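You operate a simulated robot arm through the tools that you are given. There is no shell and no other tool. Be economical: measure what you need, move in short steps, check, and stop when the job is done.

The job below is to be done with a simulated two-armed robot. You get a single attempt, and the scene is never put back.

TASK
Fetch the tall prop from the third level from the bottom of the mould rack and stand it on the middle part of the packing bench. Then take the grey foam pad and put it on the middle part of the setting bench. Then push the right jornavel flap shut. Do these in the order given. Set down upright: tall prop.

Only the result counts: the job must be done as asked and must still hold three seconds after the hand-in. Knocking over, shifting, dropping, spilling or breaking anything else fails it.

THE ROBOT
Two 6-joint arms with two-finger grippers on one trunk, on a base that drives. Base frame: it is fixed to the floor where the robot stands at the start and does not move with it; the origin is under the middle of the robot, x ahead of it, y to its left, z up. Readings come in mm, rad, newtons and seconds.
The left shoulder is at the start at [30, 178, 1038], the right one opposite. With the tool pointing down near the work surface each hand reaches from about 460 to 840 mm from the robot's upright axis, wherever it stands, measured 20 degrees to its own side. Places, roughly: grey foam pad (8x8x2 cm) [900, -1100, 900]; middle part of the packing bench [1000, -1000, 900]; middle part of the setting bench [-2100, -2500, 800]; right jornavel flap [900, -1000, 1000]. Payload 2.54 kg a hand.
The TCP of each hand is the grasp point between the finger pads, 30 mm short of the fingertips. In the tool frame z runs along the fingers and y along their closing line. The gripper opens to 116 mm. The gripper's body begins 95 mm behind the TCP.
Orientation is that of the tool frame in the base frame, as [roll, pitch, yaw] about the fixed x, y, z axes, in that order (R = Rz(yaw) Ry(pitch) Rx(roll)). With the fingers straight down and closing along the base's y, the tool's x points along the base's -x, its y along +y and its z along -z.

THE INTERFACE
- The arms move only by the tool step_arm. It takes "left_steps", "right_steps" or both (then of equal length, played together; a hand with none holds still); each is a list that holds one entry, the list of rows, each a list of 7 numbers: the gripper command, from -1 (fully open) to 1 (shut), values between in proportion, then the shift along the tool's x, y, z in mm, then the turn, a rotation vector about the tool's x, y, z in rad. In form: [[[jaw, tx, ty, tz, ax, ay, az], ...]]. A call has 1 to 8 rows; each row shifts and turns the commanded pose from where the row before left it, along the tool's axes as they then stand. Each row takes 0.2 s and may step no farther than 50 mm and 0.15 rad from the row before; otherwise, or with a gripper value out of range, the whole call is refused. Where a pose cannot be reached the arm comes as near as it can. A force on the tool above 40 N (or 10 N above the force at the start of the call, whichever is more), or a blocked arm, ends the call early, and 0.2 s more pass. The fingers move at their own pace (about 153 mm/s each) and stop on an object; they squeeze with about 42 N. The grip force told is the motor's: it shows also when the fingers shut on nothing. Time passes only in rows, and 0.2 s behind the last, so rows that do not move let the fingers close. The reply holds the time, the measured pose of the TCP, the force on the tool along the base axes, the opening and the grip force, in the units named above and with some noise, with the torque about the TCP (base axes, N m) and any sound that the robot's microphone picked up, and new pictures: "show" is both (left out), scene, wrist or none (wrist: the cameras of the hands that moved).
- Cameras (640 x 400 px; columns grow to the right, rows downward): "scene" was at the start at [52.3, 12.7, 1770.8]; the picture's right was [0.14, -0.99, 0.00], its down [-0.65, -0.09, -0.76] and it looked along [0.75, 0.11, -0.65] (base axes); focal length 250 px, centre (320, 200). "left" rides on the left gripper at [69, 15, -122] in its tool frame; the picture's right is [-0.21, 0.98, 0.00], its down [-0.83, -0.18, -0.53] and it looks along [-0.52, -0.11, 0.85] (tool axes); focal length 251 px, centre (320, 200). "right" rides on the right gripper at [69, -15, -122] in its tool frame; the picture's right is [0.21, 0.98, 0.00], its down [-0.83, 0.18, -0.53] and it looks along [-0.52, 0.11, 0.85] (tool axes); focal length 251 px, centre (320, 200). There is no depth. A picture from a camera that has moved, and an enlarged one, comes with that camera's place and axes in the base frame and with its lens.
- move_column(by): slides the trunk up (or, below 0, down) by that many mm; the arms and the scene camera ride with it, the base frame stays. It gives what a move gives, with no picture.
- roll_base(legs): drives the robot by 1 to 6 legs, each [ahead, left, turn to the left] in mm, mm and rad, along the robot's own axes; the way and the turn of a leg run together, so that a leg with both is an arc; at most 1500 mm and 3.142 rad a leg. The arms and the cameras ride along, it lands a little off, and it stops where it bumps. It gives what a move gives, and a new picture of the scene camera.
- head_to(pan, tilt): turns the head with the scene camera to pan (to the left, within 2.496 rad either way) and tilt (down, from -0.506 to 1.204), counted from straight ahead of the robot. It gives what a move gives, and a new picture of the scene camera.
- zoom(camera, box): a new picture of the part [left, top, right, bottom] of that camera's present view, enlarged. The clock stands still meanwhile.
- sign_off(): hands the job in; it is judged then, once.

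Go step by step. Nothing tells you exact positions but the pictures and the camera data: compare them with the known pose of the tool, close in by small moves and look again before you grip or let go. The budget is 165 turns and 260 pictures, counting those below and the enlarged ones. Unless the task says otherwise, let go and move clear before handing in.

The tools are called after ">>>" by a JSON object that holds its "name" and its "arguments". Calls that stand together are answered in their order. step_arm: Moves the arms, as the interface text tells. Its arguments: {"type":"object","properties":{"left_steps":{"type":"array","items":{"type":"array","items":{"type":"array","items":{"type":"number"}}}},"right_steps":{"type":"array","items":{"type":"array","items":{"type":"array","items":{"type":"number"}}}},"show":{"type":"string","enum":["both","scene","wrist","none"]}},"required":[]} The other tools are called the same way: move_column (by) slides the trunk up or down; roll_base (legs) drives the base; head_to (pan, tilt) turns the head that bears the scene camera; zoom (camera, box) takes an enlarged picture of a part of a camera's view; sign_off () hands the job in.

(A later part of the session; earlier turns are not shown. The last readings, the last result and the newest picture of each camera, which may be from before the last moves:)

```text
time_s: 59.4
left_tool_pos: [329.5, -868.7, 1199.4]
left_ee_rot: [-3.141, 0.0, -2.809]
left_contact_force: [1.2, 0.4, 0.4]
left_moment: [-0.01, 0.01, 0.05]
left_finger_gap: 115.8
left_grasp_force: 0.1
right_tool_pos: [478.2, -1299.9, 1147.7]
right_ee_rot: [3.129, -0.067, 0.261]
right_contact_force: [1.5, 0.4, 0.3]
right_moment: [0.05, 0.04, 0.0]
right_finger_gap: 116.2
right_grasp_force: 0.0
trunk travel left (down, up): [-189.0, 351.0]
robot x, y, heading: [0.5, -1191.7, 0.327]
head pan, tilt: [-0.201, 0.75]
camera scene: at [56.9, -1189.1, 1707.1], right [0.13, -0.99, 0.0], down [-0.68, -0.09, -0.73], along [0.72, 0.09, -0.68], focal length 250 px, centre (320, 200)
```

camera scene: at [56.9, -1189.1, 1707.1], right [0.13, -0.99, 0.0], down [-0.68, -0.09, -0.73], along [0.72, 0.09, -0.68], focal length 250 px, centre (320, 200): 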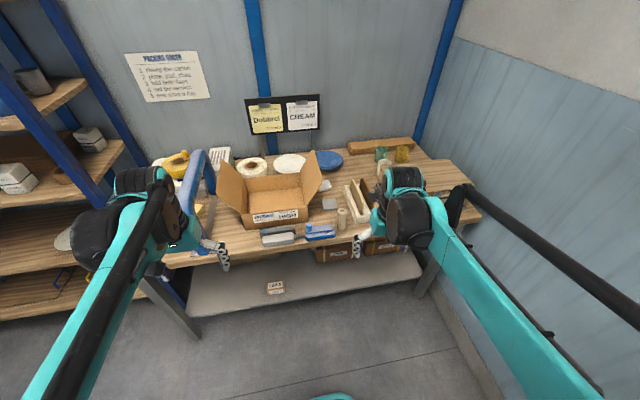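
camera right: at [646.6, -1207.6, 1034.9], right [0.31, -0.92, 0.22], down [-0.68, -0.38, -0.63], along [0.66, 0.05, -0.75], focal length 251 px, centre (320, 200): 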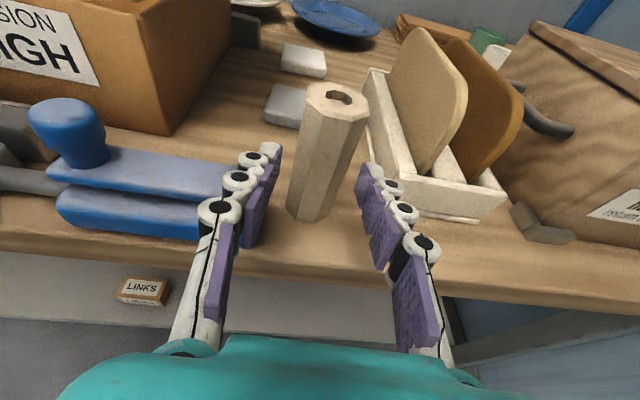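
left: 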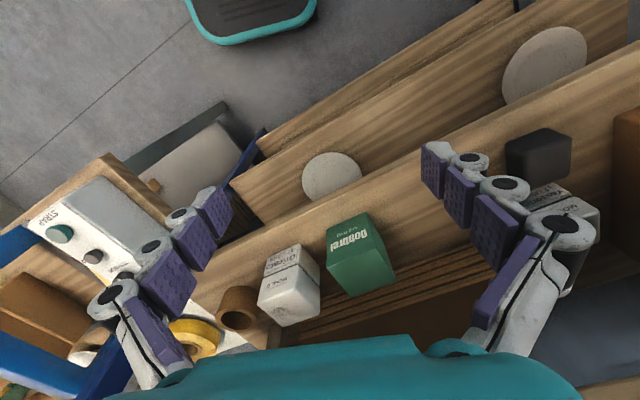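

The prop still stands. Now spin the hand back so its camera side faces right (about −4.78 rad about tool z).

>>> {"name": "step_arm", "arguments": {"right_steps": [[[-1, 0, 0, 0, 0, -0.067, 0], [-1, 0, 0, 0, 0, 0, -0.149], [-1, 0, 0, 0, 0, 0, -0.149], [-1, 0, 0, 0, 0, 0, -0.149], [-1, 0, 0, 0, 0, 0, -0.149], [-1, 0, 0, 0, 0, 0, -0.149], [-1, 0, 0, 0, 0, 0, -0.149], [-1, 0, 0, 0, 0, 0, -0.149]]], "show": "none"}}

>>> {"name": "step_arm", "arguments": {"right_steps": [[[-1, 0, 0, 0, 0, 0, -0.149], [-1, 0, 0, 0, 0, 0, -0.149], [-1, 0, 0, 0, 0, 0, -0.149], [-1, 0, 0, 0, 0, 0, -0.149], [-1, 0, 0, 0, 0, 0, -0.149], [-1, 0, 0, 0, 0, 0, -0.149], [-1, 0, 0, 0, 0, 0, -0.149], [-1, 0, 0, 0, 0, 0, -0.149]]], "show": "none"}}

>>> {"name": "step_arm", "arguments": {"right_steps": [[[-1, 0, 0, 0, 0, 0, -0.149], [-1, 0, 0, 0, 0, 0, -0.149], [-1, 0, 0, 0, 0, 0, -0.149], [-1, 0, 0, 0, 0, 0, -0.149], [-1, 0, 0, 0, 0, 0, -0.149], [-1, 0, 0, 0, 0, 0, -0.149], [-1, 0, 0, 0, 0, 0, -0.149], [-1, 0, 0, 0, 0, 0, -0.149]]], "show": "none"}}

>>> {"name": "step_arm", "arguments": {"right_steps": [[[-1, 0, 0, 0, 0, 0, -0.149], [-1, 0, 0, 0, 0, 0, -0.149], [-1, 0, 0, 0, 0, 0, -0.149], [-1, 0, 0, 0, 0, 0, -0.149], [-1, 0, 0, 0, 0, 0, -0.149], [-1, 0, 0, 0, 0, 0, -0.149], [-1, 0, 0, 0, 0, 0, -0.149], [-1, 0, 0, 0, 0, 0, -0.149]]], "show": "both"}}

```text
time_s: 61.1
left_tool_pos: [326.6, -870.6, 1198.7]
left_ee_rot: [-3.14, 0.0, -2.811]
left_contact_force: [0.1, -0.5, 0.6]
left_moment: [0.01, -0.01, 0.01]
left_finger_gap: 116.2
left_grasp_force: 0.0
right_tool_pos: [477.5, -1301.4, 1148.4]
right_ee_rot: [3.131, 0.012, 1.302]
right_contact_force: [-0.2, 0.2, 0.6]
right_moment: [0.0, 0.02, 0.01]
right_finger_gap: 115.9
right_grasp_force: 0.1
right hand out of reach, approached as far as the arm can: row 1
trunk travel left (down, up): [-189.0, 351.0]
robot x, y, heading: [5.2, -1191.7, 0.327]
head pan, tilt: [-0.201, 0.75]
```

```text
time_s: 63.0
left_tool_pos: [328.6, -869.9, 1198.9]
left_ee_rot: [-3.141, 0.0, -2.809]
left_contact_force: [0.1, -0.8, 0.2]
left_moment: [0.01, 0.0, -0.01]
left_finger_gap: 116.2
left_grasp_force: 0.1
right_tool_pos: [478.2, -1302.3, 1147.3]
right_ee_rot: [-3.133, 0.014, 2.495]
right_contact_force: [0.1, -0.1, -0.2]
right_moment: [0.02, -0.02, -0.01]
right_finger_gap: 115.8
right_grasp_force: 0.0
trunk travel left (down, up): [-189.0, 351.0]
robot x, y, heading: [0.7, -1191.6, 0.331]
head pan, tilt: [-0.201, 0.75]
```

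```text
time_s: 64.8
left_tool_pos: [327.6, -868.9, 1200.4]
left_ee_rot: [3.141, 0.001, -2.811]
left_contact_force: [-0.4, 0.6, 0.6]
left_moment: [-0.04, 0.01, 0.05]
left_finger_gap: 116.1
left_grasp_force: 0.0
right_tool_pos: [478.3, -1301.7, 1148.9]
right_ee_rot: [-3.126, -0.002, -2.597]
right_contact_force: [0.1, 0.1, 0.1]
right_moment: [0.0, -0.02, -0.02]
right_finger_gap: 115.8
right_grasp_force: 0.1
trunk travel left (down, up): [-189.0, 351.0]
robot x, y, heading: [2.7, -1190.1, 0.331]
head pan, tilt: [-0.201, 0.75]
```

```text
time_s: 66.5
left_tool_pos: [329.1, -869.4, 1198.9]
left_ee_rot: [3.141, 0.001, -2.809]
left_contact_force: [0.4, 0.6, -0.5]
left_moment: [-0.03, 0.01, 0.02]
left_finger_gap: 116.1
left_grasp_force: 0.1
right_tool_pos: [477.1, -1300.7, 1148.5]
right_ee_rot: [-3.14, -0.016, -1.403]
right_contact_force: [0.2, -0.6, -0.4]
right_moment: [0.02, 0.0, 0.03]
right_finger_gap: 116.1
right_grasp_force: 0.0
trunk travel left (down, up): [-189.0, 351.0]
robot x, y, heading: [0.5, -1192.1, 0.33]
head pan, tilt: [-0.201, 0.75]
camera scene: at [55.1, -1189.3, 1707.1], right [0.13, -0.99, 0.0], down [-0.68, -0.09, -0.73], along [0.73, 0.09, -0.68], focal length 250 px, centre (320, 200)
camera right: at [501.0, -1365.5, 1270.4], right [-0.93, -0.37, 0.0], down [-0.32, 0.79, 0.52], along [-0.19, 0.48, -0.85], focal length 251 px, centre (320, 200)
```

scene: 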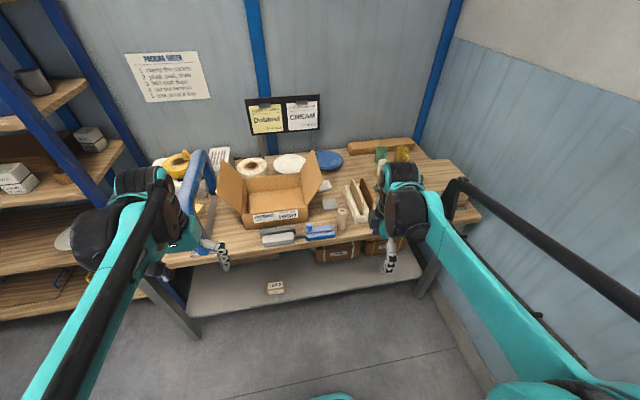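
right: 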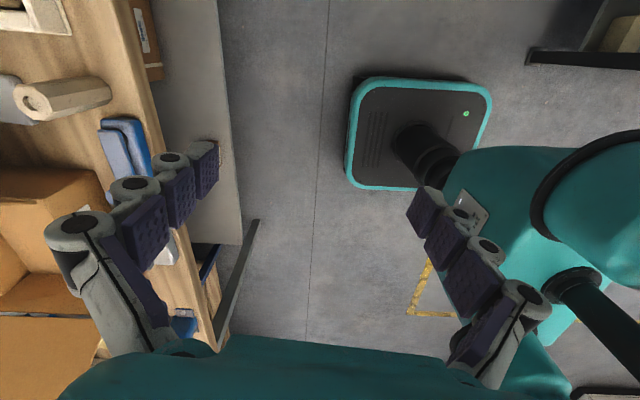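

Now a closer look at the pad to fix position and orientation.

>>> {"name": "zoom", "arguments": {"camera": "scene", "box": [290, 160, 390, 245]}}

```text
4.71 times, centred on (340, 202) of scene
camera zoom: at [55.1, -1189.3, 1707.1], right [0.13, -0.99, 0.0], down [-0.68, -0.09, -0.73], along [0.73, 0.09, -0.68], focal length 1178 px, centre (226, 188)
```

zoom: 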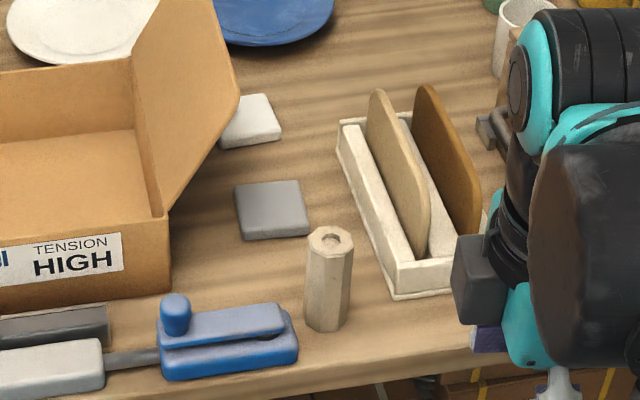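

Pad centre ≈ (937, −1118), top ≈ 857, axis turned ≈0.255 rad. Drive forward ~308 and then position the hand above it.

>>> {"name": "roll_base", "arguments": {"legs": [[305, -10, 0]]}}

>>> {"name": "step_arm", "arguments": {"right_steps": [[[-1, 0, 0, 0, 0, 0, -0.087], [-1, 0, 0, 0, 0, 0, 0]]], "show": "both"}}

```text
time_s: 68.6
left_tool_pos: [626.6, -779.1, 1200.0]
left_ee_rot: [3.141, -0.001, -2.814]
left_contact_force: [0.4, 0.3, -0.4]
left_moment: [-0.01, 0.02, -0.01]
left_finger_gap: 116.1
left_grasp_force: 0.0
right_tool_pos: [774.1, -1211.0, 1147.1]
right_ee_rot: [-3.139, -0.014, -1.409]
right_contact_force: [1.4, 0.2, -0.5]
right_moment: [0.01, 0.02, 0.02]
right_finger_gap: 116.2
right_grasp_force: 0.1
trunk travel left (down, up): [-189.0, 351.0]
robot x, y, heading: [299.8, -1097.0, 0.332]
head pan, tilt: [-0.201, 0.75]
camera scene: at [353.0, -1098.4, 1707.1], right [0.13, -0.99, 0.0], down [-0.68, -0.09, -0.73], along [0.72, 0.09, -0.68], focal length 250 px, centre (320, 200)
```

scene: 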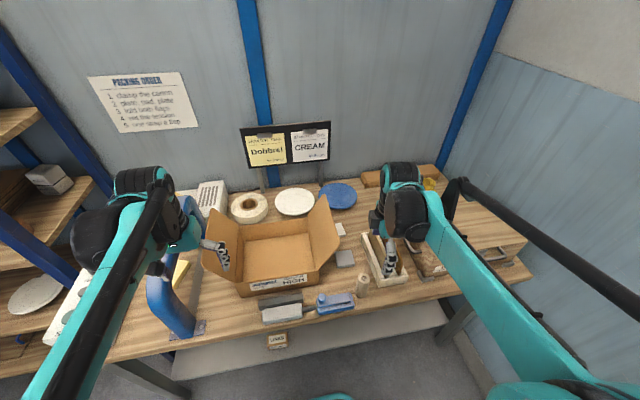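

```text
time_s: 69.2
left_tool_pos: [625.6, -779.2, 1199.2]
left_ee_rot: [3.141, 0.0, -2.813]
left_contact_force: [0.7, 0.0, -0.1]
left_moment: [-0.02, 0.02, 0.03]
left_finger_gap: 115.7
left_grasp_force: 0.1
right_tool_pos: [775.0, -1211.8, 1148.4]
right_ee_rot: [-3.139, -0.016, -1.322]
right_contact_force: [-0.4, -0.5, 0.1]
right_moment: [0.01, -0.01, 0.0]
right_finger_gap: 115.9
right_grasp_force: 0.0
trunk travel left (down, up): [-189.0, 351.0]
robot x, y, heading: [301.9, -1099.5, 0.329]
head pan, tilt: [-0.201, 0.75]
camera scene: at [351.9, -1098.7, 1707.1], right [0.13, -0.99, 0.0], down [-0.68, -0.09, -0.73], along [0.73, 0.09, -0.68], focal length 250 px, centre (320, 200)
camera right: at [803.0, -1273.6, 1270.5], right [-0.89, -0.45, 0.0], down [-0.38, 0.76, 0.52], along [-0.23, 0.47, -0.85], focal length 251 px, centre (320, 200)
```

scene: 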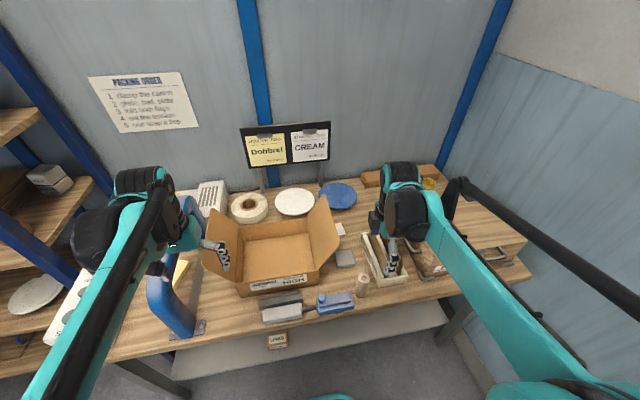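
right: 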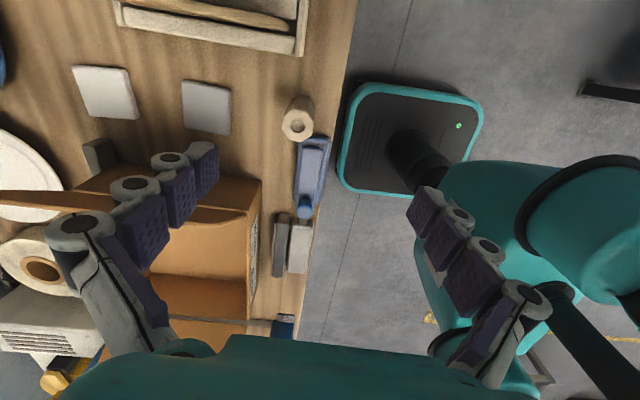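

Both cameras put the pad at about (932, −1117). Move above it.

>>> {"name": "step_arm", "arguments": {"right_steps": [[[-1, -13.4, -43.9, 0, 0, 0, 0], [-1, -13.4, -43.9, 0, 0, 0, 0], [-1, -13.4, -43.9, 0, 0, 0, 0], [-1, -13.4, -43.9, 0, 0, 0, 0], [-1, 0, 0, 45, 0, 0, 0], [-1, 0, 0, 45, 0, 0, 0]]], "show": "both"}}

```text
time_s: 70.6
left_tool_pos: [626.7, -779.7, 1199.9]
left_ee_rot: [-3.141, 0.0, -2.814]
left_contact_force: [0.1, 0.9, 0.3]
left_moment: [-0.02, 0.07, -0.03]
left_finger_gap: 116.1
left_grasp_force: 0.1
right_tool_pos: [934.4, -1119.4, 1056.9]
right_ee_rot: [-3.139, -0.016, -1.322]
right_contact_force: [-0.2, -0.6, -1.0]
right_moment: [-0.03, 0.04, 0.01]
right_finger_gap: 115.7
right_grasp_force: 0.1
trunk travel left (down, up): [-189.0, 351.0]
robot x, y, heading: [304.5, -1103.4, 0.332]
head pan, tilt: [-0.201, 0.75]
camera scene: at [353.8, -1098.3, 1707.0], right [0.13, -0.99, 0.0], down [-0.68, -0.09, -0.73], along [0.72, 0.09, -0.68], focal length 250 px, centre (320, 200)
camera right: at [962.1, -1181.1, 1179.2], right [-0.89, -0.45, 0.0], down [-0.38, 0.76, 0.52], along [-0.23, 0.47, -0.85], focal length 251 px, centre (320, 200)
```

scene: 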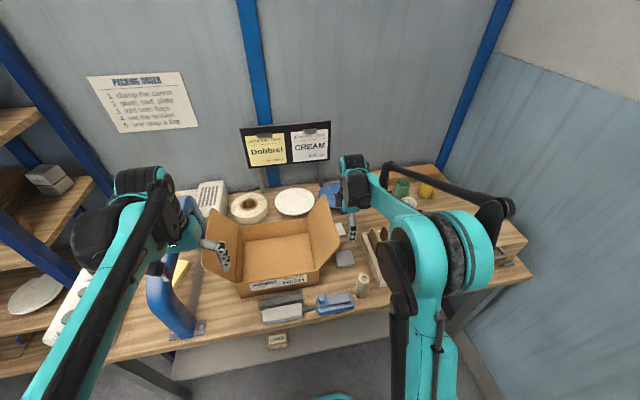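
right: 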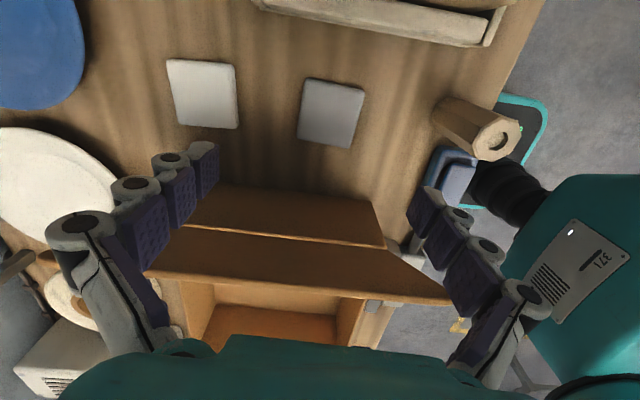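

Pad estimate differs slightly between cameras (919–937); I'll descend further and judge against the fingertips directly.

>>> {"name": "step_arm", "arguments": {"right_steps": [[[-1, 0, 0, 40, 0, 0.016, 0], [-1, 0, 0, 40, 0, 0, 0], [-1, 0, 0, 37, 0, 0, 0]]], "show": "both"}}

>>> {"name": "zoom", "arguments": {"camera": "scene", "box": [290, 180, 410, 310]}}

```text
time_s: 71.3
left_tool_pos: [626.4, -780.4, 1200.0]
left_ee_rot: [3.139, 0.0, -2.812]
left_contact_force: [0.5, -0.2, -0.9]
left_moment: [0.02, 0.01, 0.01]
left_finger_gap: 115.8
left_grasp_force: 0.0
right_tool_pos: [933.5, -1123.6, 977.3]
right_ee_rot: [-3.137, -0.035, -1.33]
right_contact_force: [-0.5, 0.0, 0.5]
right_moment: [0.02, 0.01, 0.01]
right_finger_gap: 115.8
right_grasp_force: 0.1
trunk travel left (down, up): [-189.0, 351.0]
robot x, y, heading: [302.0, -1101.7, 0.33]
head pan, tilt: [-0.201, 0.75]
stopped in row 3 (right hand): the force on the tool passed its limit at 82 N (the readings are from after the stop); the commanded pose is now the measured one
camera scene: at [352.0, -1099.6, 1707.1], right [0.13, -0.99, 0.0], down [-0.68, -0.09, -0.73], along [0.73, 0.09, -0.68], focal length 250 px, centre (320, 200)
camera right: at [962.2, -1183.8, 1101.5], right [-0.9, -0.44, 0.0], down [-0.38, 0.78, 0.5], along [-0.23, 0.45, -0.86], focal length 251 px, centre (320, 200)
```

scene: 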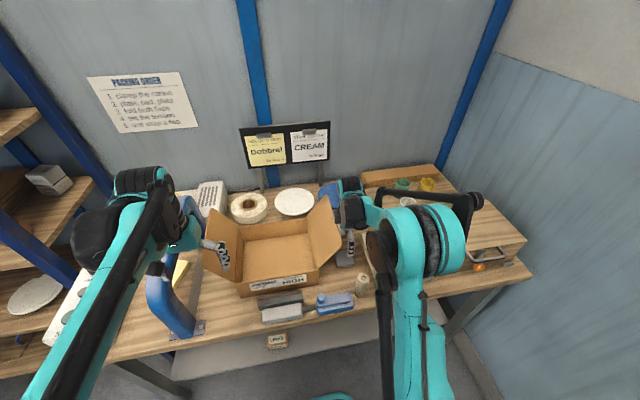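
right: 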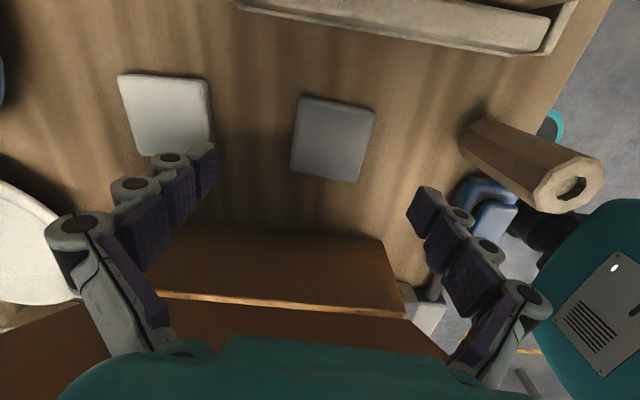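

```text
3.08 times, centred on (350, 245) of scene
camera zoom: at [352.0, -1099.6, 1707.1], right [0.13, -0.99, 0.0], down [-0.68, -0.09, -0.73], along [0.73, 0.09, -0.68], focal length 770 px, centre (228, 62)
```

zoom: 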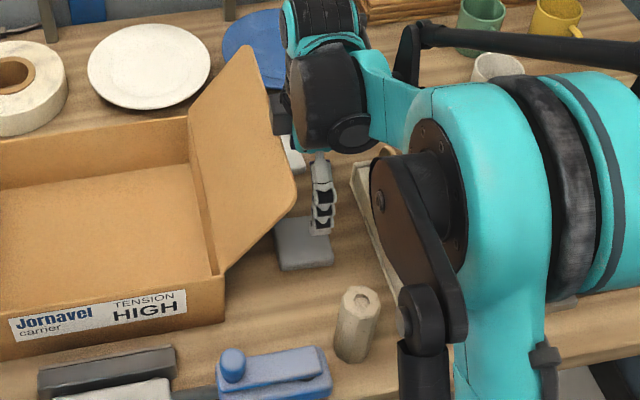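

The descent was stopped by a contact — probably the wrist against the right flap's top edge. I'll back straight up and inspect.

>>> {"name": "zoom", "arguments": {"camera": "scene", "box": [310, 170, 390, 270]}}

>>> {"name": "step_arm", "arguments": {"right_steps": [[[-1, 0, 0, -40, 0, 0, 0], [-1, 0, 0, -40, 0, 0, 0]]], "show": "both"}}

>>> {"name": "zoom", "arguments": {"camera": "scene", "box": [290, 180, 410, 310]}}

```text
4.00 times, centred on (350, 220) of scene
camera zoom: at [352.0, -1099.6, 1707.1], right [0.13, -0.99, 0.0], down [-0.68, -0.09, -0.73], along [0.73, 0.09, -0.68], focal length 1002 px, centre (200, 120)
```

zoom: 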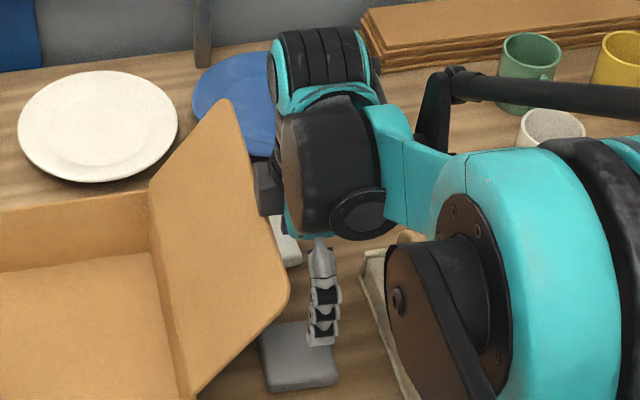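

```text
time_s: 71.9
left_tool_pos: [625.8, -780.2, 1199.5]
left_ee_rot: [-3.141, 0.0, -2.813]
left_contact_force: [-0.4, 0.2, 0.4]
left_moment: [0.01, 0.0, 0.0]
left_finger_gap: 115.9
left_grasp_force: 0.1
right_tool_pos: [931.4, -1120.1, 1056.3]
right_ee_rot: [-3.137, -0.034, -1.329]
right_contact_force: [0.1, -0.1, 1.0]
right_moment: [-0.01, 0.02, -0.05]
right_finger_gap: 115.9
right_grasp_force: 0.1
trunk travel left (down, up): [-189.0, 351.0]
robot x, y, heading: [299.3, -1102.5, 0.327]
head pan, tilt: [-0.201, 0.75]
camera scene: at [351.8, -1098.3, 1707.2], right [0.13, -0.99, 0.0], down [-0.68, -0.09, -0.73], along [0.73, 0.09, -0.68], focal length 250 px, centre (320, 200)
camera right: at [959.3, -1179.6, 1180.1], right [-0.9, -0.44, 0.0], down [-0.38, 0.78, 0.5], along [-0.23, 0.45, -0.86], focal length 251 px, centre (320, 200)
```

scene: 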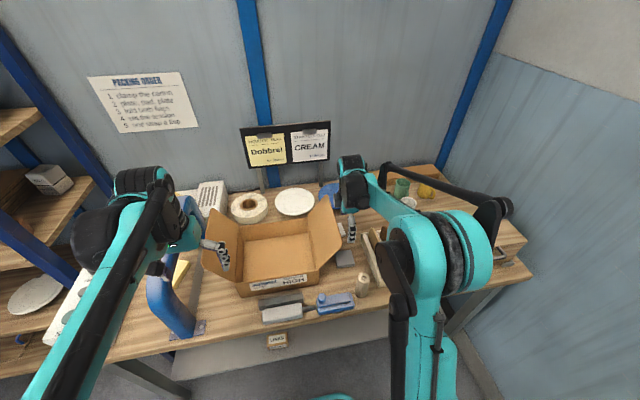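
right: 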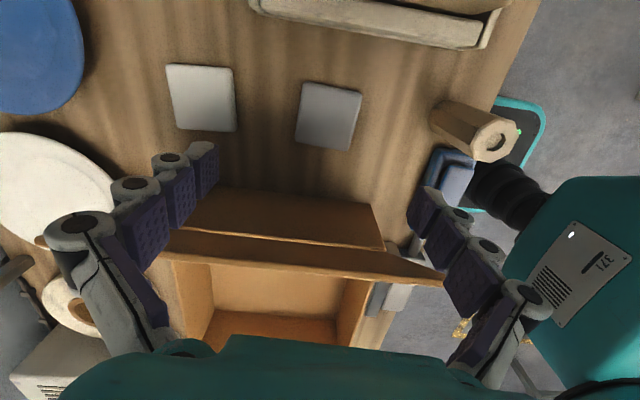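

```text
3.08 times, centred on (350, 245) of scene
camera zoom: at [351.8, -1098.3, 1707.2], right [0.13, -0.99, 0.0], down [-0.68, -0.09, -0.73], along [0.73, 0.09, -0.68], focal length 770 px, centre (228, 62)
```

zoom: 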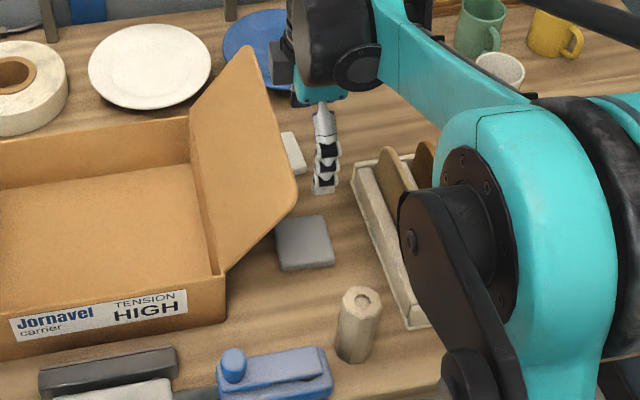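

The carton and prop look undisturbed. A block on the left of the hand likely met the flap edge, so I'll lean the hand ~0.3 rad to the right (about its closing axis) before descending.

>>> {"name": "step_arm", "arguments": {"right_steps": [[[-1, 0, 0, 0, 0, -0.12, 0], [-1, 0, 0, 0, 0, -0.12, 0], [-1, 0, 0, 0, 0, -0.1, 0], [-1, 0, 0, 0, 0, 0, 0]]], "show": "both"}}

>>> {"name": "zoom", "arguments": {"camera": "scene", "box": [290, 140, 410, 270]}}

```text
time_s: 72.9
left_tool_pos: [626.3, -779.4, 1200.3]
left_ee_rot: [-3.142, -0.001, -2.812]
left_contact_force: [-0.1, 0.0, -0.7]
left_moment: [-0.01, -0.03, 0.0]
left_finger_gap: 116.2
left_grasp_force: 0.0
right_tool_pos: [934.1, -1120.6, 1057.8]
right_ee_rot: [-3.138, 0.305, -1.326]
right_contact_force: [0.3, -0.8, 0.4]
right_moment: [-0.03, 0.0, 0.01]
right_finger_gap: 115.6
right_grasp_force: 0.1
trunk travel left (down, up): [-189.0, 351.0]
robot x, y, heading: [297.1, -1101.4, 0.322]
head pan, tilt: [-0.201, 0.75]
camera scene: at [351.9, -1098.2, 1707.2], right [0.13, -0.99, 0.0], down [-0.68, -0.09, -0.73], along [0.73, 0.09, -0.68], focal length 250 px, centre (320, 200)
camera right: at [970.0, -1216.6, 1152.3], right [-0.9, -0.43, -0.07], down [-0.33, 0.56, 0.76], along [-0.29, 0.7, -0.65], focal length 251 px, centre (320, 200)
```

scene: 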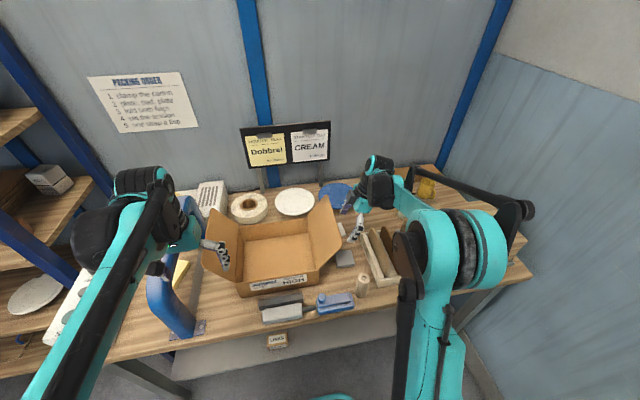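
right: 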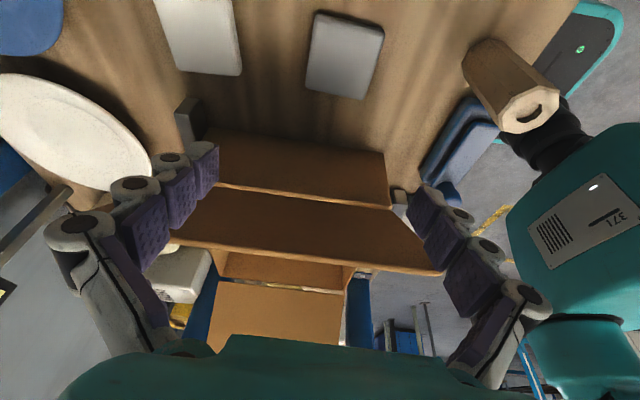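

```text
3.08 times, centred on (350, 205) of scene
camera zoom: at [351.9, -1098.2, 1707.2], right [0.13, -0.99, 0.0], down [-0.68, -0.09, -0.73], along [0.73, 0.09, -0.68], focal length 770 px, centre (228, 185)
```

zoom: 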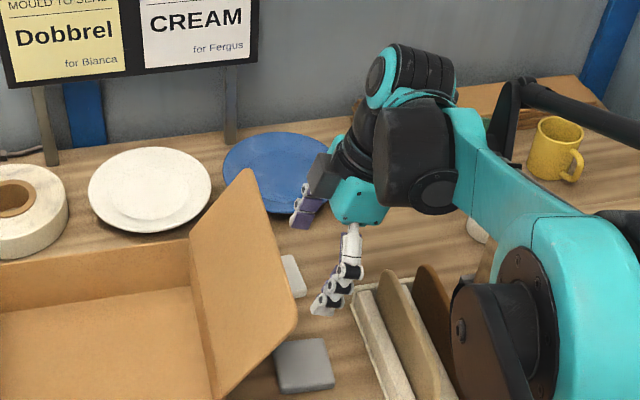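

Clear of the flap now. Descend vertically 100 mm and check pad vs. fingers.

>>> {"name": "step_arm", "arguments": {"right_steps": [[[-1, 11, 0, 36, 0, 0, 0], [-1, 11, 0, 36, 0, 0, 0], [-1, 8, 0, 24, 0, 0, 0]]], "show": "both"}}

>>> {"name": "zoom", "arguments": {"camera": "scene", "box": [290, 160, 410, 290]}}

```text
time_s: 73.7
left_tool_pos: [627.0, -779.7, 1200.1]
left_ee_rot: [-3.141, 0.001, -2.813]
left_contact_force: [-0.7, -0.1, -0.4]
left_moment: [-0.02, -0.01, 0.0]
left_finger_gap: 115.9
left_grasp_force: 0.0
right_tool_pos: [935.6, -1120.7, 956.9]
right_ee_rot: [-3.138, 0.306, -1.327]
right_contact_force: [-0.4, 0.3, 0.4]
right_moment: [0.01, 0.01, -0.02]
right_finger_gap: 116.0
right_grasp_force: 0.1
trunk travel left (down, up): [-189.0, 351.0]
robot x, y, heading: [296.2, -1099.1, 0.327]
head pan, tilt: [-0.201, 0.75]
camera scene: at [352.7, -1098.7, 1707.1], right [0.13, -0.99, 0.0], down [-0.68, -0.09, -0.73], along [0.73, 0.09, -0.68], focal length 250 px, centre (320, 200)
camera right: at [972.2, -1215.8, 1051.8], right [-0.9, -0.43, -0.07], down [-0.33, 0.56, 0.76], along [-0.29, 0.7, -0.65], focal length 251 px, centre (320, 200)
```

scene: 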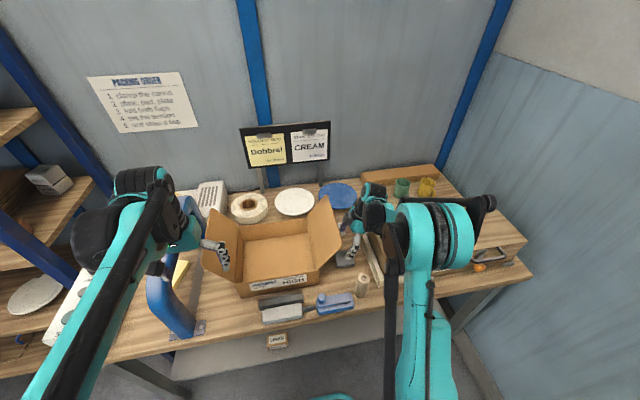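
right: 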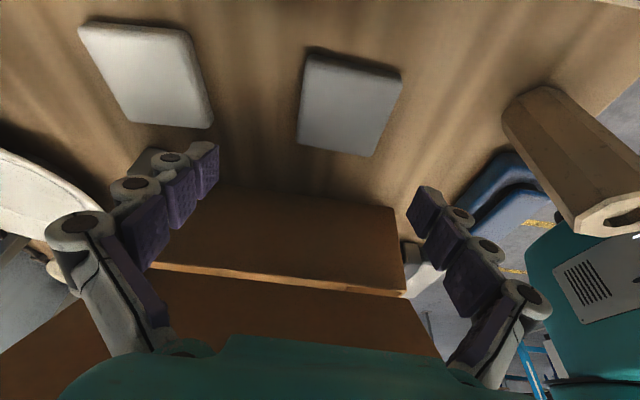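

```text
3.08 times, centred on (350, 225) of scene
camera zoom: at [352.7, -1098.7, 1707.1], right [0.13, -0.99, 0.0], down [-0.68, -0.09, -0.73], along [0.73, 0.09, -0.68], focal length 770 px, centre (228, 123)
```

zoom: 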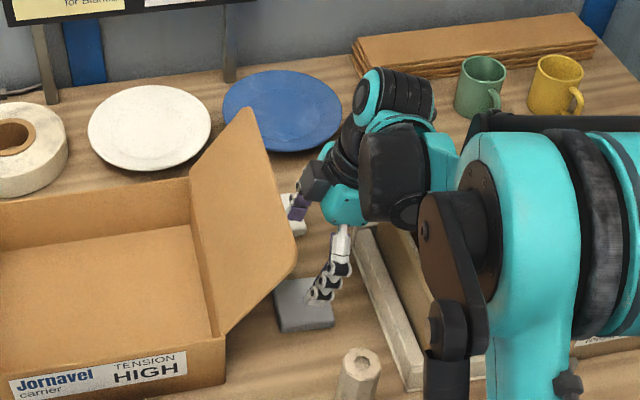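

Wrist views consistently put the pad ~19 mm nearer the robot than the hand's centre. Shift that and descend further.

>>> {"name": "step_arm", "arguments": {"right_steps": [[[-1, 2, 19, 0, 0, 0, 0], [-1, 9, 0, 29, 0, 0, 0], [-1, 7, 0, 21, 0, 0, 0]]], "show": "both"}}

>>> {"name": "zoom", "arguments": {"camera": "scene", "box": [300, 180, 420, 310]}}

```text
time_s: 74.5
left_tool_pos: [625.8, -780.6, 1199.5]
left_ee_rot: [-3.139, -0.001, -2.813]
left_contact_force: [0.0, 0.1, 0.3]
left_moment: [-0.01, 0.02, 0.0]
left_finger_gap: 115.9
left_grasp_force: 0.1
right_tool_pos: [916.8, -1127.6, 904.5]
right_ee_rot: [-3.138, 0.306, -1.326]
right_contact_force: [0.0, 0.1, 0.0]
right_moment: [0.0, -0.01, 0.01]
right_finger_gap: 115.7
right_grasp_force: 0.2
trunk travel left (down, up): [-189.0, 351.0]
robot x, y, heading: [298.0, -1100.1, 0.33]
head pan, tilt: [-0.201, 0.75]
camera scene: at [351.8, -1098.9, 1707.2], right [0.13, -0.99, 0.0], down [-0.68, -0.09, -0.73], along [0.73, 0.09, -0.68], focal length 250 px, centre (320, 200)
camera right: at [953.9, -1224.2, 999.9], right [-0.9, -0.43, -0.07], down [-0.33, 0.56, 0.76], along [-0.29, 0.7, -0.65], focal length 251 px, centre (320, 200)
```

scene: 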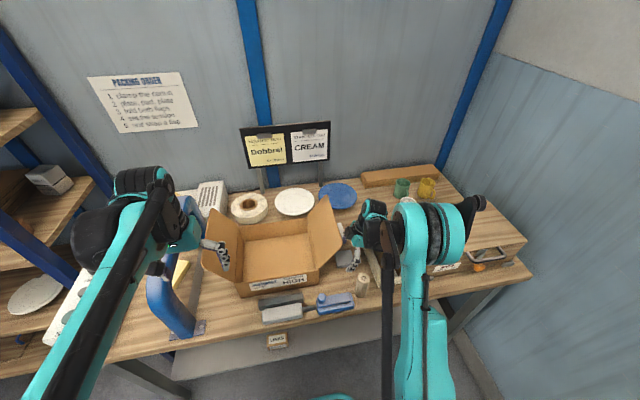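
right: 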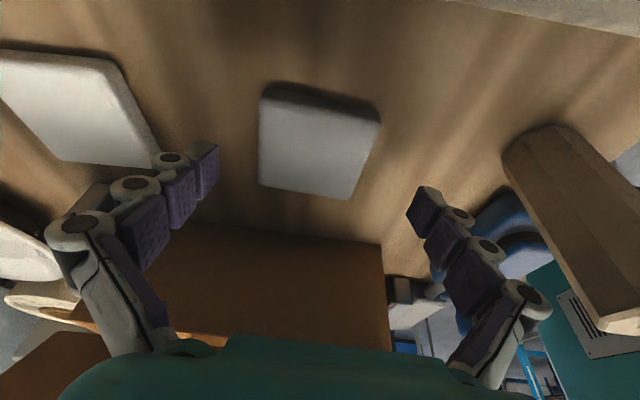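

```text
3.08 times, centred on (360, 245) of scene
camera zoom: at [351.8, -1098.9, 1707.2], right [0.13, -0.99, 0.0], down [-0.68, -0.09, -0.73], along [0.73, 0.09, -0.68], focal length 770 px, centre (197, 62)
```

zoom: 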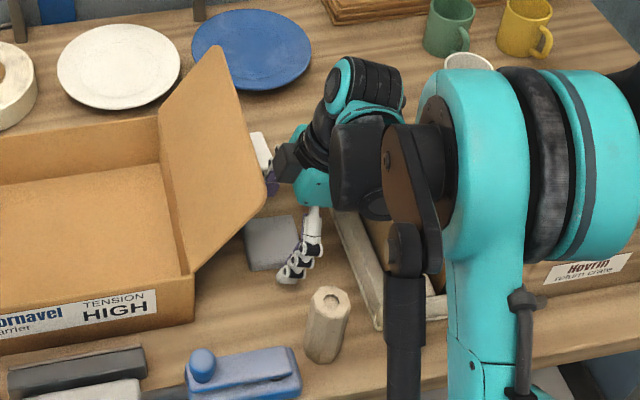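

Centred. Descend 31 mm more.

>>> {"name": "step_arm", "arguments": {"right_steps": [[[-1, 5, 0, 15, 0, 0, 0], [-1, 4.3, 0, 14.6, 0, 0, 0], [-1, 0, 0, 0, 0, 0, 0]]], "show": "wrist"}}

```text
time_s: 75.0
left_tool_pos: [625.8, -779.5, 1199.9]
left_ee_rot: [-3.141, 0.002, -2.813]
left_contact_force: [0.0, -0.3, -0.1]
left_moment: [-0.02, 0.04, -0.03]
left_finger_gap: 115.9
left_grasp_force: 0.0
right_tool_pos: [917.4, -1127.6, 886.9]
right_ee_rot: [-3.136, 0.3, -1.328]
right_contact_force: [-0.4, 0.7, 28.9]
right_moment: [-3.03, -0.96, 0.0]
right_finger_gap: 116.0
right_grasp_force: 0.0
trunk travel left (down, up): [-189.0, 351.0]
robot x, y, heading: [298.2, -1102.0, 0.329]
head pan, tilt: [-0.201, 0.75]
stopped in row 2 (right hand): the force on the tool passed its limit at 54 N (the readings are from after the stop); the commanded pose is now the measured one
camera right: at [954.0, -1224.2, 982.6], right [-0.9, -0.43, -0.07], down [-0.33, 0.57, 0.75], along [-0.29, 0.7, -0.65], focal length 251 px, centre (320, 200)
```

right: 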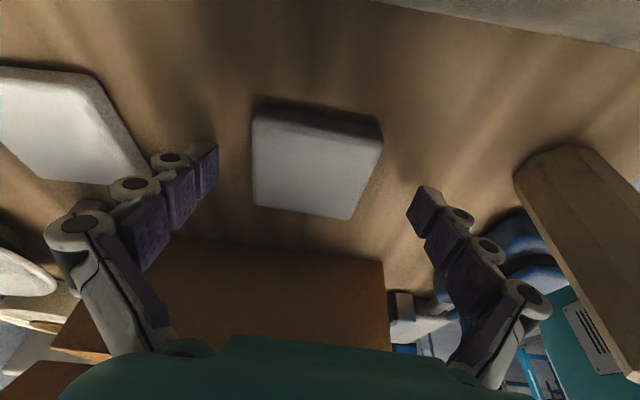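

The moment indicates the camera housing touched the boards in the tray on the right. Lift, reduce the lean to ~0.12 rad, and look.

>>> {"name": "step_arm", "arguments": {"right_steps": [[[-1, -6, 0, -19, 0, 0, 0], [-1, 0, 0, 0, 0, 0.09, 0], [-1, 0, 0, 0, 0, 0.09, 0], [-1, 0, 0, 0, 0, 0, 0]]], "show": "both"}}

>>> {"name": "zoom", "arguments": {"camera": "scene", "box": [300, 180, 420, 310]}}

```text
time_s: 76.0
left_tool_pos: [626.9, -780.2, 1199.8]
left_ee_rot: [3.14, 0.001, -2.814]
left_contact_force: [0.6, -0.2, 0.4]
left_moment: [0.01, -0.03, -0.03]
left_finger_gap: 115.8
left_grasp_force: 0.2
right_tool_pos: [917.6, -1129.2, 906.5]
right_ee_rot: [-3.135, 0.121, -1.329]
right_contact_force: [-0.3, 0.2, 0.8]
right_moment: [0.0, 0.03, 0.03]
right_finger_gap: 116.1
right_grasp_force: 0.0
trunk travel left (down, up): [-189.0, 351.0]
robot x, y, heading: [299.8, -1099.1, 0.331]
head pan, tilt: [-0.201, 0.75]
camera scene: at [352.5, -1099.0, 1707.1], right [0.13, -0.99, 0.0], down [-0.68, -0.09, -0.73], along [0.73, 0.09, -0.68], focal length 250 px, centre (320, 200)
camera right: at [950.4, -1206.9, 1017.6], right [-0.9, -0.44, -0.03], down [-0.36, 0.69, 0.63], along [-0.26, 0.58, -0.78], focal length 251 px, centre (320, 200)
```

scene: 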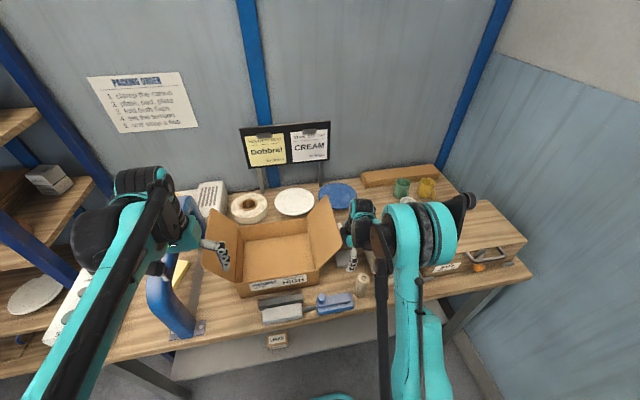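
right: 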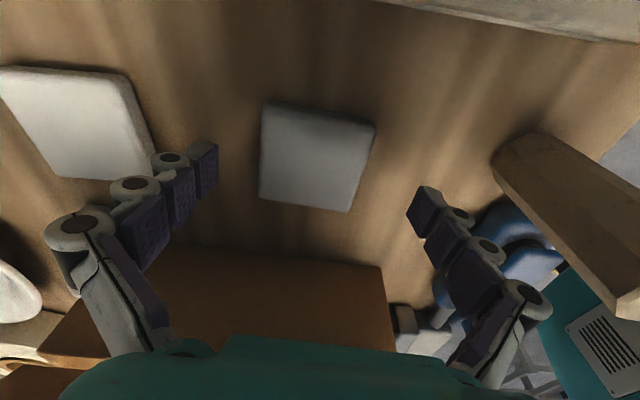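

```text
3.08 times, centred on (360, 245) of scene
camera zoom: at [352.5, -1099.0, 1707.1], right [0.13, -0.99, 0.0], down [-0.68, -0.09, -0.73], along [0.73, 0.09, -0.68], focal length 770 px, centre (197, 62)
```

zoom: 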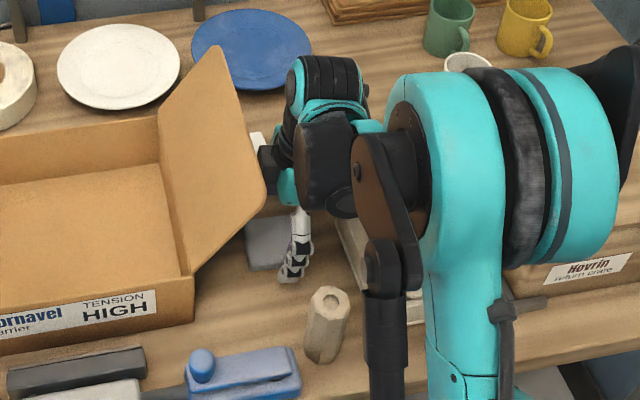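

Now descend with the smaller lean.

>>> {"name": "step_arm", "arguments": {"right_steps": [[[-1, 1.3, 0, 11, 0, 0, 0], [-1, 1.3, 0, 11, 0, 0, 0], [-1, 1.3, 0, 11, 0, 0, 0], [-1, 0, 0, 0, 0, 0, 0]]], "show": "wrist"}}

```text
time_s: 77.0
left_tool_pos: [626.8, -780.1, 1200.0]
left_ee_rot: [-3.141, 0.001, -2.812]
left_contact_force: [0.6, 0.6, -0.3]
left_moment: [0.02, 0.0, -0.02]
left_finger_gap: 116.0
left_grasp_force: 0.0
right_tool_pos: [916.1, -1127.2, 872.1]
right_ee_rot: [-3.138, 0.121, -1.325]
right_contact_force: [-0.9, 0.5, 5.3]
right_moment: [-0.1, 0.31, -0.04]
right_finger_gap: 115.8
right_grasp_force: 0.1
trunk travel left (down, up): [-189.0, 351.0]
robot x, y, heading: [299.8, -1100.5, 0.328]
head pan, tilt: [-0.201, 0.75]
camera right: at [948.6, -1205.5, 983.1], right [-0.9, -0.44, -0.03], down [-0.36, 0.69, 0.63], along [-0.26, 0.58, -0.78], focal length 251 px, centre (320, 200)
```

right: 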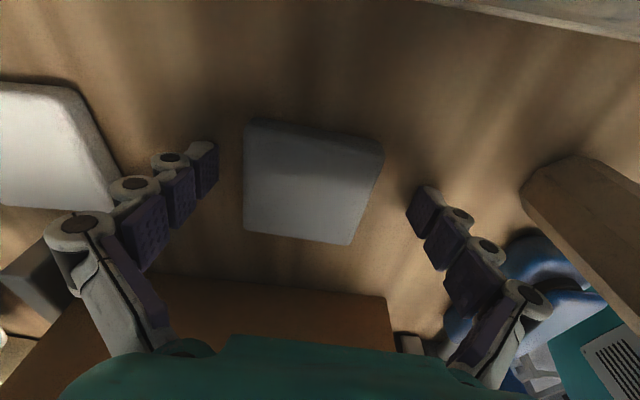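

A fingertip is just touching the bench; raise 2 mm and close on the pad.

>>> {"name": "step_arm", "arguments": {"right_steps": [[[-1, 0, 0, -2, 0, 0, 0], [-0.5, 0, 0, 0, 0, 0, 0], [0, 0, 0, 0, 0, 0, 0], [1, 0, 0, 0, 0, 0, 0], [1, 0, 0, 0, 0, 0, 0]]], "show": "wrist"}}

```text
time_s: 77.6
left_tool_pos: [619.8, -780.4, 1201.8]
left_ee_rot: [-3.141, 0.007, -2.815]
left_contact_force: [-0.5, 0.0, -0.2]
left_moment: [0.0, 0.01, -0.03]
left_finger_gap: 116.0
left_grasp_force: 0.0
right_tool_pos: [910.9, -1131.0, 880.5]
right_ee_rot: [-3.139, 0.122, -1.326]
right_contact_force: [-12.1, -9.1, 73.4]
right_moment: [-1.01, 0.75, 0.23]
right_finger_gap: 94.5
right_grasp_force: 44.6
trunk travel left (down, up): [-189.0, 351.0]
robot x, y, heading: [299.6, -1101.6, 0.324]
head pan, tilt: [-0.201, 0.75]
stopped in row 3 (right hand): the force on the tool passed its limit at 52 N (the readings are from after the stop); the commanded pose is now the measured one
camera right: at [942.9, -1208.6, 992.7], right [-0.9, -0.44, -0.03], down [-0.36, 0.69, 0.63], along [-0.26, 0.57, -0.78], focal length 251 px, centre (320, 200)
```

right: 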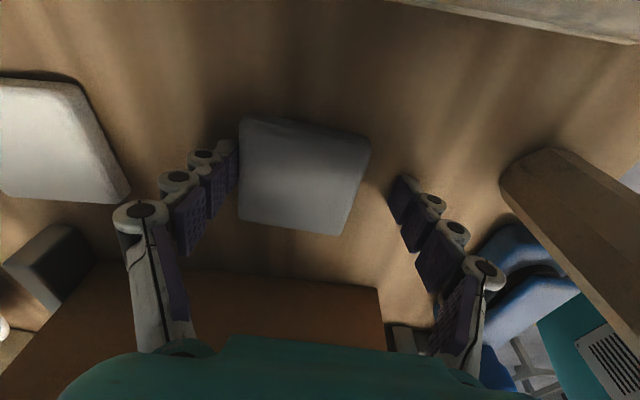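

Closing pressed the fingertips into the bench (they extend as they close). Raise ~8 mm first and see the force.

>>> {"name": "step_arm", "arguments": {"right_steps": [[[-0.63, 0, 0, -4, 0, 0, 0], [-0.63, 0, 0, 0, 0, 0, 0]]], "show": "wrist"}}

```text
time_s: 78.2
left_tool_pos: [623.7, -780.1, 1199.4]
left_ee_rot: [3.141, 0.004, -2.814]
left_contact_force: [-1.0, -0.1, 0.6]
left_moment: [-0.03, -0.1, -0.02]
left_finger_gap: 116.0
left_grasp_force: 0.2
right_tool_pos: [915.1, -1129.0, 880.5]
right_ee_rot: [-3.135, 0.12, -1.327]
right_contact_force: [-0.7, 0.4, 4.9]
right_moment: [-0.12, 0.22, 0.01]
right_finger_gap: 95.8
right_grasp_force: 1.5
trunk travel left (down, up): [-189.0, 351.0]
robot x, y, heading: [297.0, -1103.4, 0.33]
head pan, tilt: [-0.201, 0.75]
camera right: at [947.2, -1207.5, 992.6], right [-0.9, -0.44, -0.03], down [-0.36, 0.69, 0.63], along [-0.26, 0.57, -0.78], focal length 251 px, centre (320, 200)
```

right: 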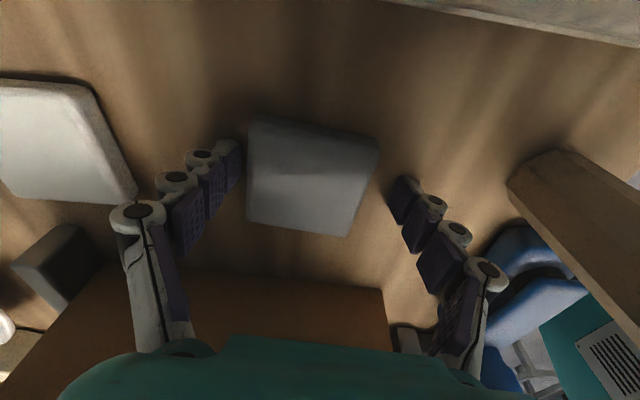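

>>> {"name": "step_arm", "arguments": {"right_steps": [[[-0.63, 0, 0, -6, 0, 0, 0], [-0.52, 0, 0, 0, 0, 0, 0], [-0.45, 0, 0, 0, 0, 0, 0]]], "show": "wrist"}}

```text
time_s: 79.0
left_tool_pos: [626.4, -780.7, 1199.5]
left_ee_rot: [3.141, 0.0, -2.814]
left_contact_force: [0.6, 0.6, 0.7]
left_moment: [0.0, -0.01, 0.01]
left_finger_gap: 116.2
left_grasp_force: 0.2
right_tool_pos: [915.8, -1130.8, 884.6]
right_ee_rot: [3.141, 0.124, -1.328]
right_contact_force: [0.2, 0.3, -0.1]
right_moment: [0.0, 0.02, 0.03]
right_finger_gap: 84.1
right_grasp_force: 0.0
trunk travel left (down, up): [-189.0, 351.0]
robot x, y, heading: [302.3, -1098.7, 0.326]
head pan, tilt: [-0.201, 0.75]
camera right: at [949.1, -1208.3, 996.4], right [-0.9, -0.44, -0.03], down [-0.36, 0.69, 0.63], along [-0.26, 0.57, -0.78], focal length 251 px, centre (320, 200)
```

right: 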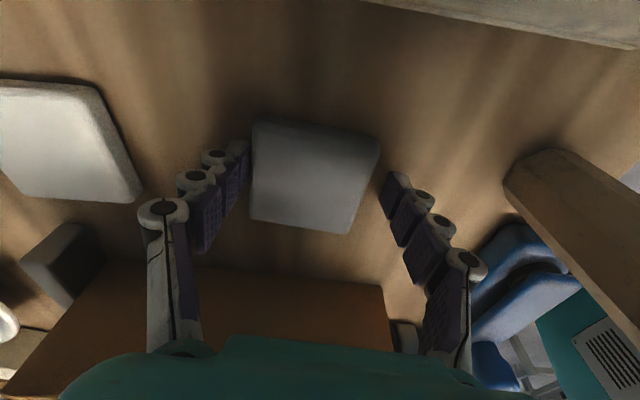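

>>> {"name": "step_arm", "arguments": {"right_steps": [[[-0.4, 0, 0, 2, 0, 0, 0], [-0.3, 0, 0, 0, 0, 0, 0], [-0.2, 0, 0, 0, 0, 0, 0], [0, 0, 0, 0, 0, 0, 0]]], "show": "wrist"}}

```text
time_s: 79.6
left_tool_pos: [623.5, -780.4, 1201.2]
left_ee_rot: [3.142, 0.004, -2.815]
left_contact_force: [-0.2, 0.4, -0.1]
left_moment: [0.0, -0.02, 0.01]
left_finger_gap: 115.8
left_grasp_force: 0.1
right_tool_pos: [913.4, -1131.2, 888.1]
right_ee_rot: [-3.139, 0.12, -1.33]
right_contact_force: [-0.8, -4.9, 51.1]
right_moment: [-0.64, 0.51, 0.08]
right_finger_gap: 68.5
right_grasp_force: 45.2
trunk travel left (down, up): [-189.0, 351.0]
robot x, y, heading: [301.8, -1101.6, 0.325]
head pan, tilt: [-0.201, 0.75]
stopped in row 2 (right hand): the force on the tool passed its limit at 53 N (the readings are from after the stop); the commanded pose is now the measured one
camera right: at [946.0, -1208.7, 999.6], right [-0.9, -0.44, -0.03], down [-0.36, 0.69, 0.63], along [-0.26, 0.57, -0.78], focal length 251 px, centre (320, 200)
```

right: 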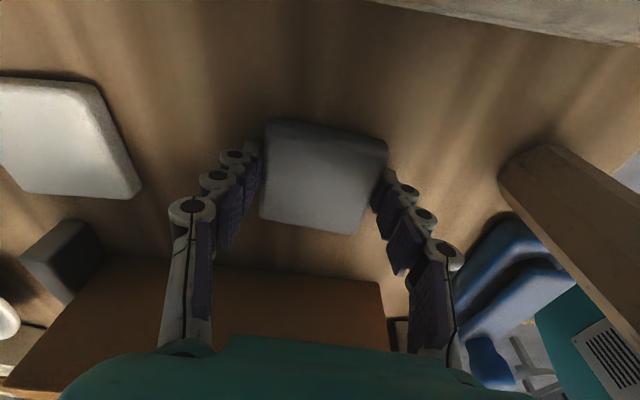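

The gap stopped near 69 mm, which could be the pad. Relieve a bit upward while squeezing and check.

>>> {"name": "step_arm", "arguments": {"right_steps": [[[-0.1, 0, 0, -4, 0, 0, 0], [0.3, 0, 0, -3, 0, 0, 0], [1, 0, 0, 0, 0, 0, 0], [1, 0, 0, 0, 0, 0, 0]]], "show": "wrist"}}

```text
time_s: 80.6
left_tool_pos: [626.8, -779.5, 1199.8]
left_ee_rot: [-3.141, 0.0, -2.817]
left_contact_force: [0.6, -0.3, -0.1]
left_moment: [0.02, 0.04, -0.03]
left_finger_gap: 115.9
left_grasp_force: 0.1
right_tool_pos: [917.3, -1132.8, 889.2]
right_ee_rot: [3.141, 0.12, -1.33]
right_contact_force: [0.9, 1.2, -0.3]
right_moment: [-0.03, -0.02, 0.04]
right_finger_gap: 68.3
right_grasp_force: 42.0
trunk travel left (down, up): [-189.0, 351.0]
robot x, y, heading: [300.3, -1103.2, 0.324]
head pan, tilt: [-0.201, 0.75]
camera right: at [949.8, -1208.9, 1001.7], right [-0.9, -0.44, -0.03], down [-0.36, 0.69, 0.63], along [-0.26, 0.57, -0.78], focal length 251 px, centre (320, 200)
```

right: 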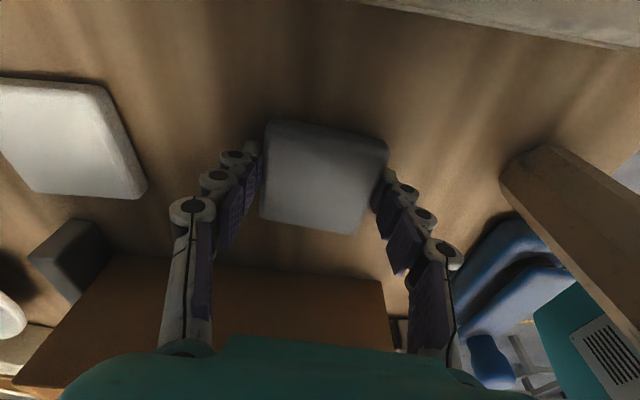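

Gripped at 68 mm. Lift 40, then lean again and rise past the flap.

>>> {"name": "step_arm", "arguments": {"right_steps": [[[1, -2.5, 0, -20, 0, 0, 0], [1, -2.5, 0, -20, 0, 0, 0], [1, 0, 0, 0, 0, -0.09, 0], [1, 0, 0, 0, 0, -0.09, 0]]], "show": "both"}}

```text
time_s: 81.6
left_tool_pos: [627.2, -779.7, 1200.1]
left_ee_rot: [3.141, -0.001, -2.816]
left_contact_force: [0.2, 0.1, -0.1]
left_moment: [0.0, 0.03, 0.02]
left_finger_gap: 116.1
left_grasp_force: 0.1
right_tool_pos: [915.5, -1130.5, 930.2]
right_ee_rot: [-3.141, 0.302, -1.328]
right_contact_force: [0.2, 0.0, -1.5]
right_moment: [0.02, 0.0, -0.03]
right_finger_gap: 67.8
right_grasp_force: 41.9
trunk travel left (down, up): [-189.0, 351.0]
robot x, y, heading: [297.8, -1098.0, 0.325]
head pan, tilt: [-0.201, 0.75]
camera scene: at [352.4, -1099.3, 1707.1], right [0.13, -0.99, 0.0], down [-0.68, -0.09, -0.73], along [0.73, 0.09, -0.68], focal length 250 px, centre (320, 200)
camera right: at [953.3, -1227.7, 1025.9], right [-0.9, -0.43, -0.06], down [-0.33, 0.57, 0.76], along [-0.29, 0.7, -0.65], focal length 251 px, centre (320, 200)
```

scene: 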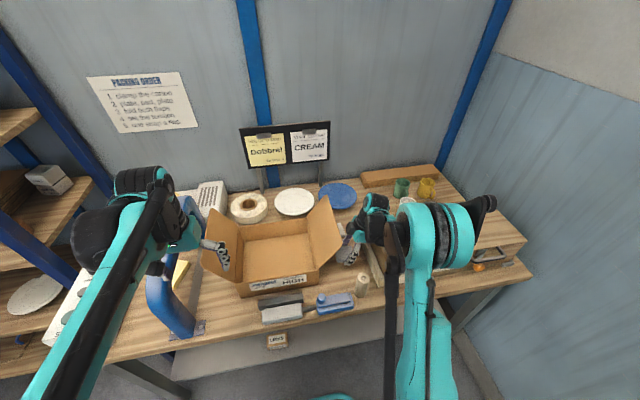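
right: 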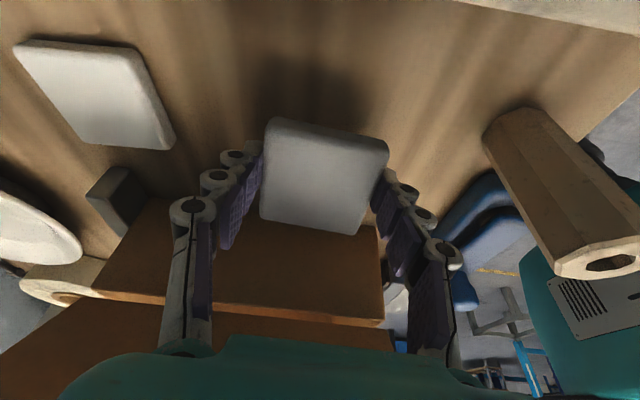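

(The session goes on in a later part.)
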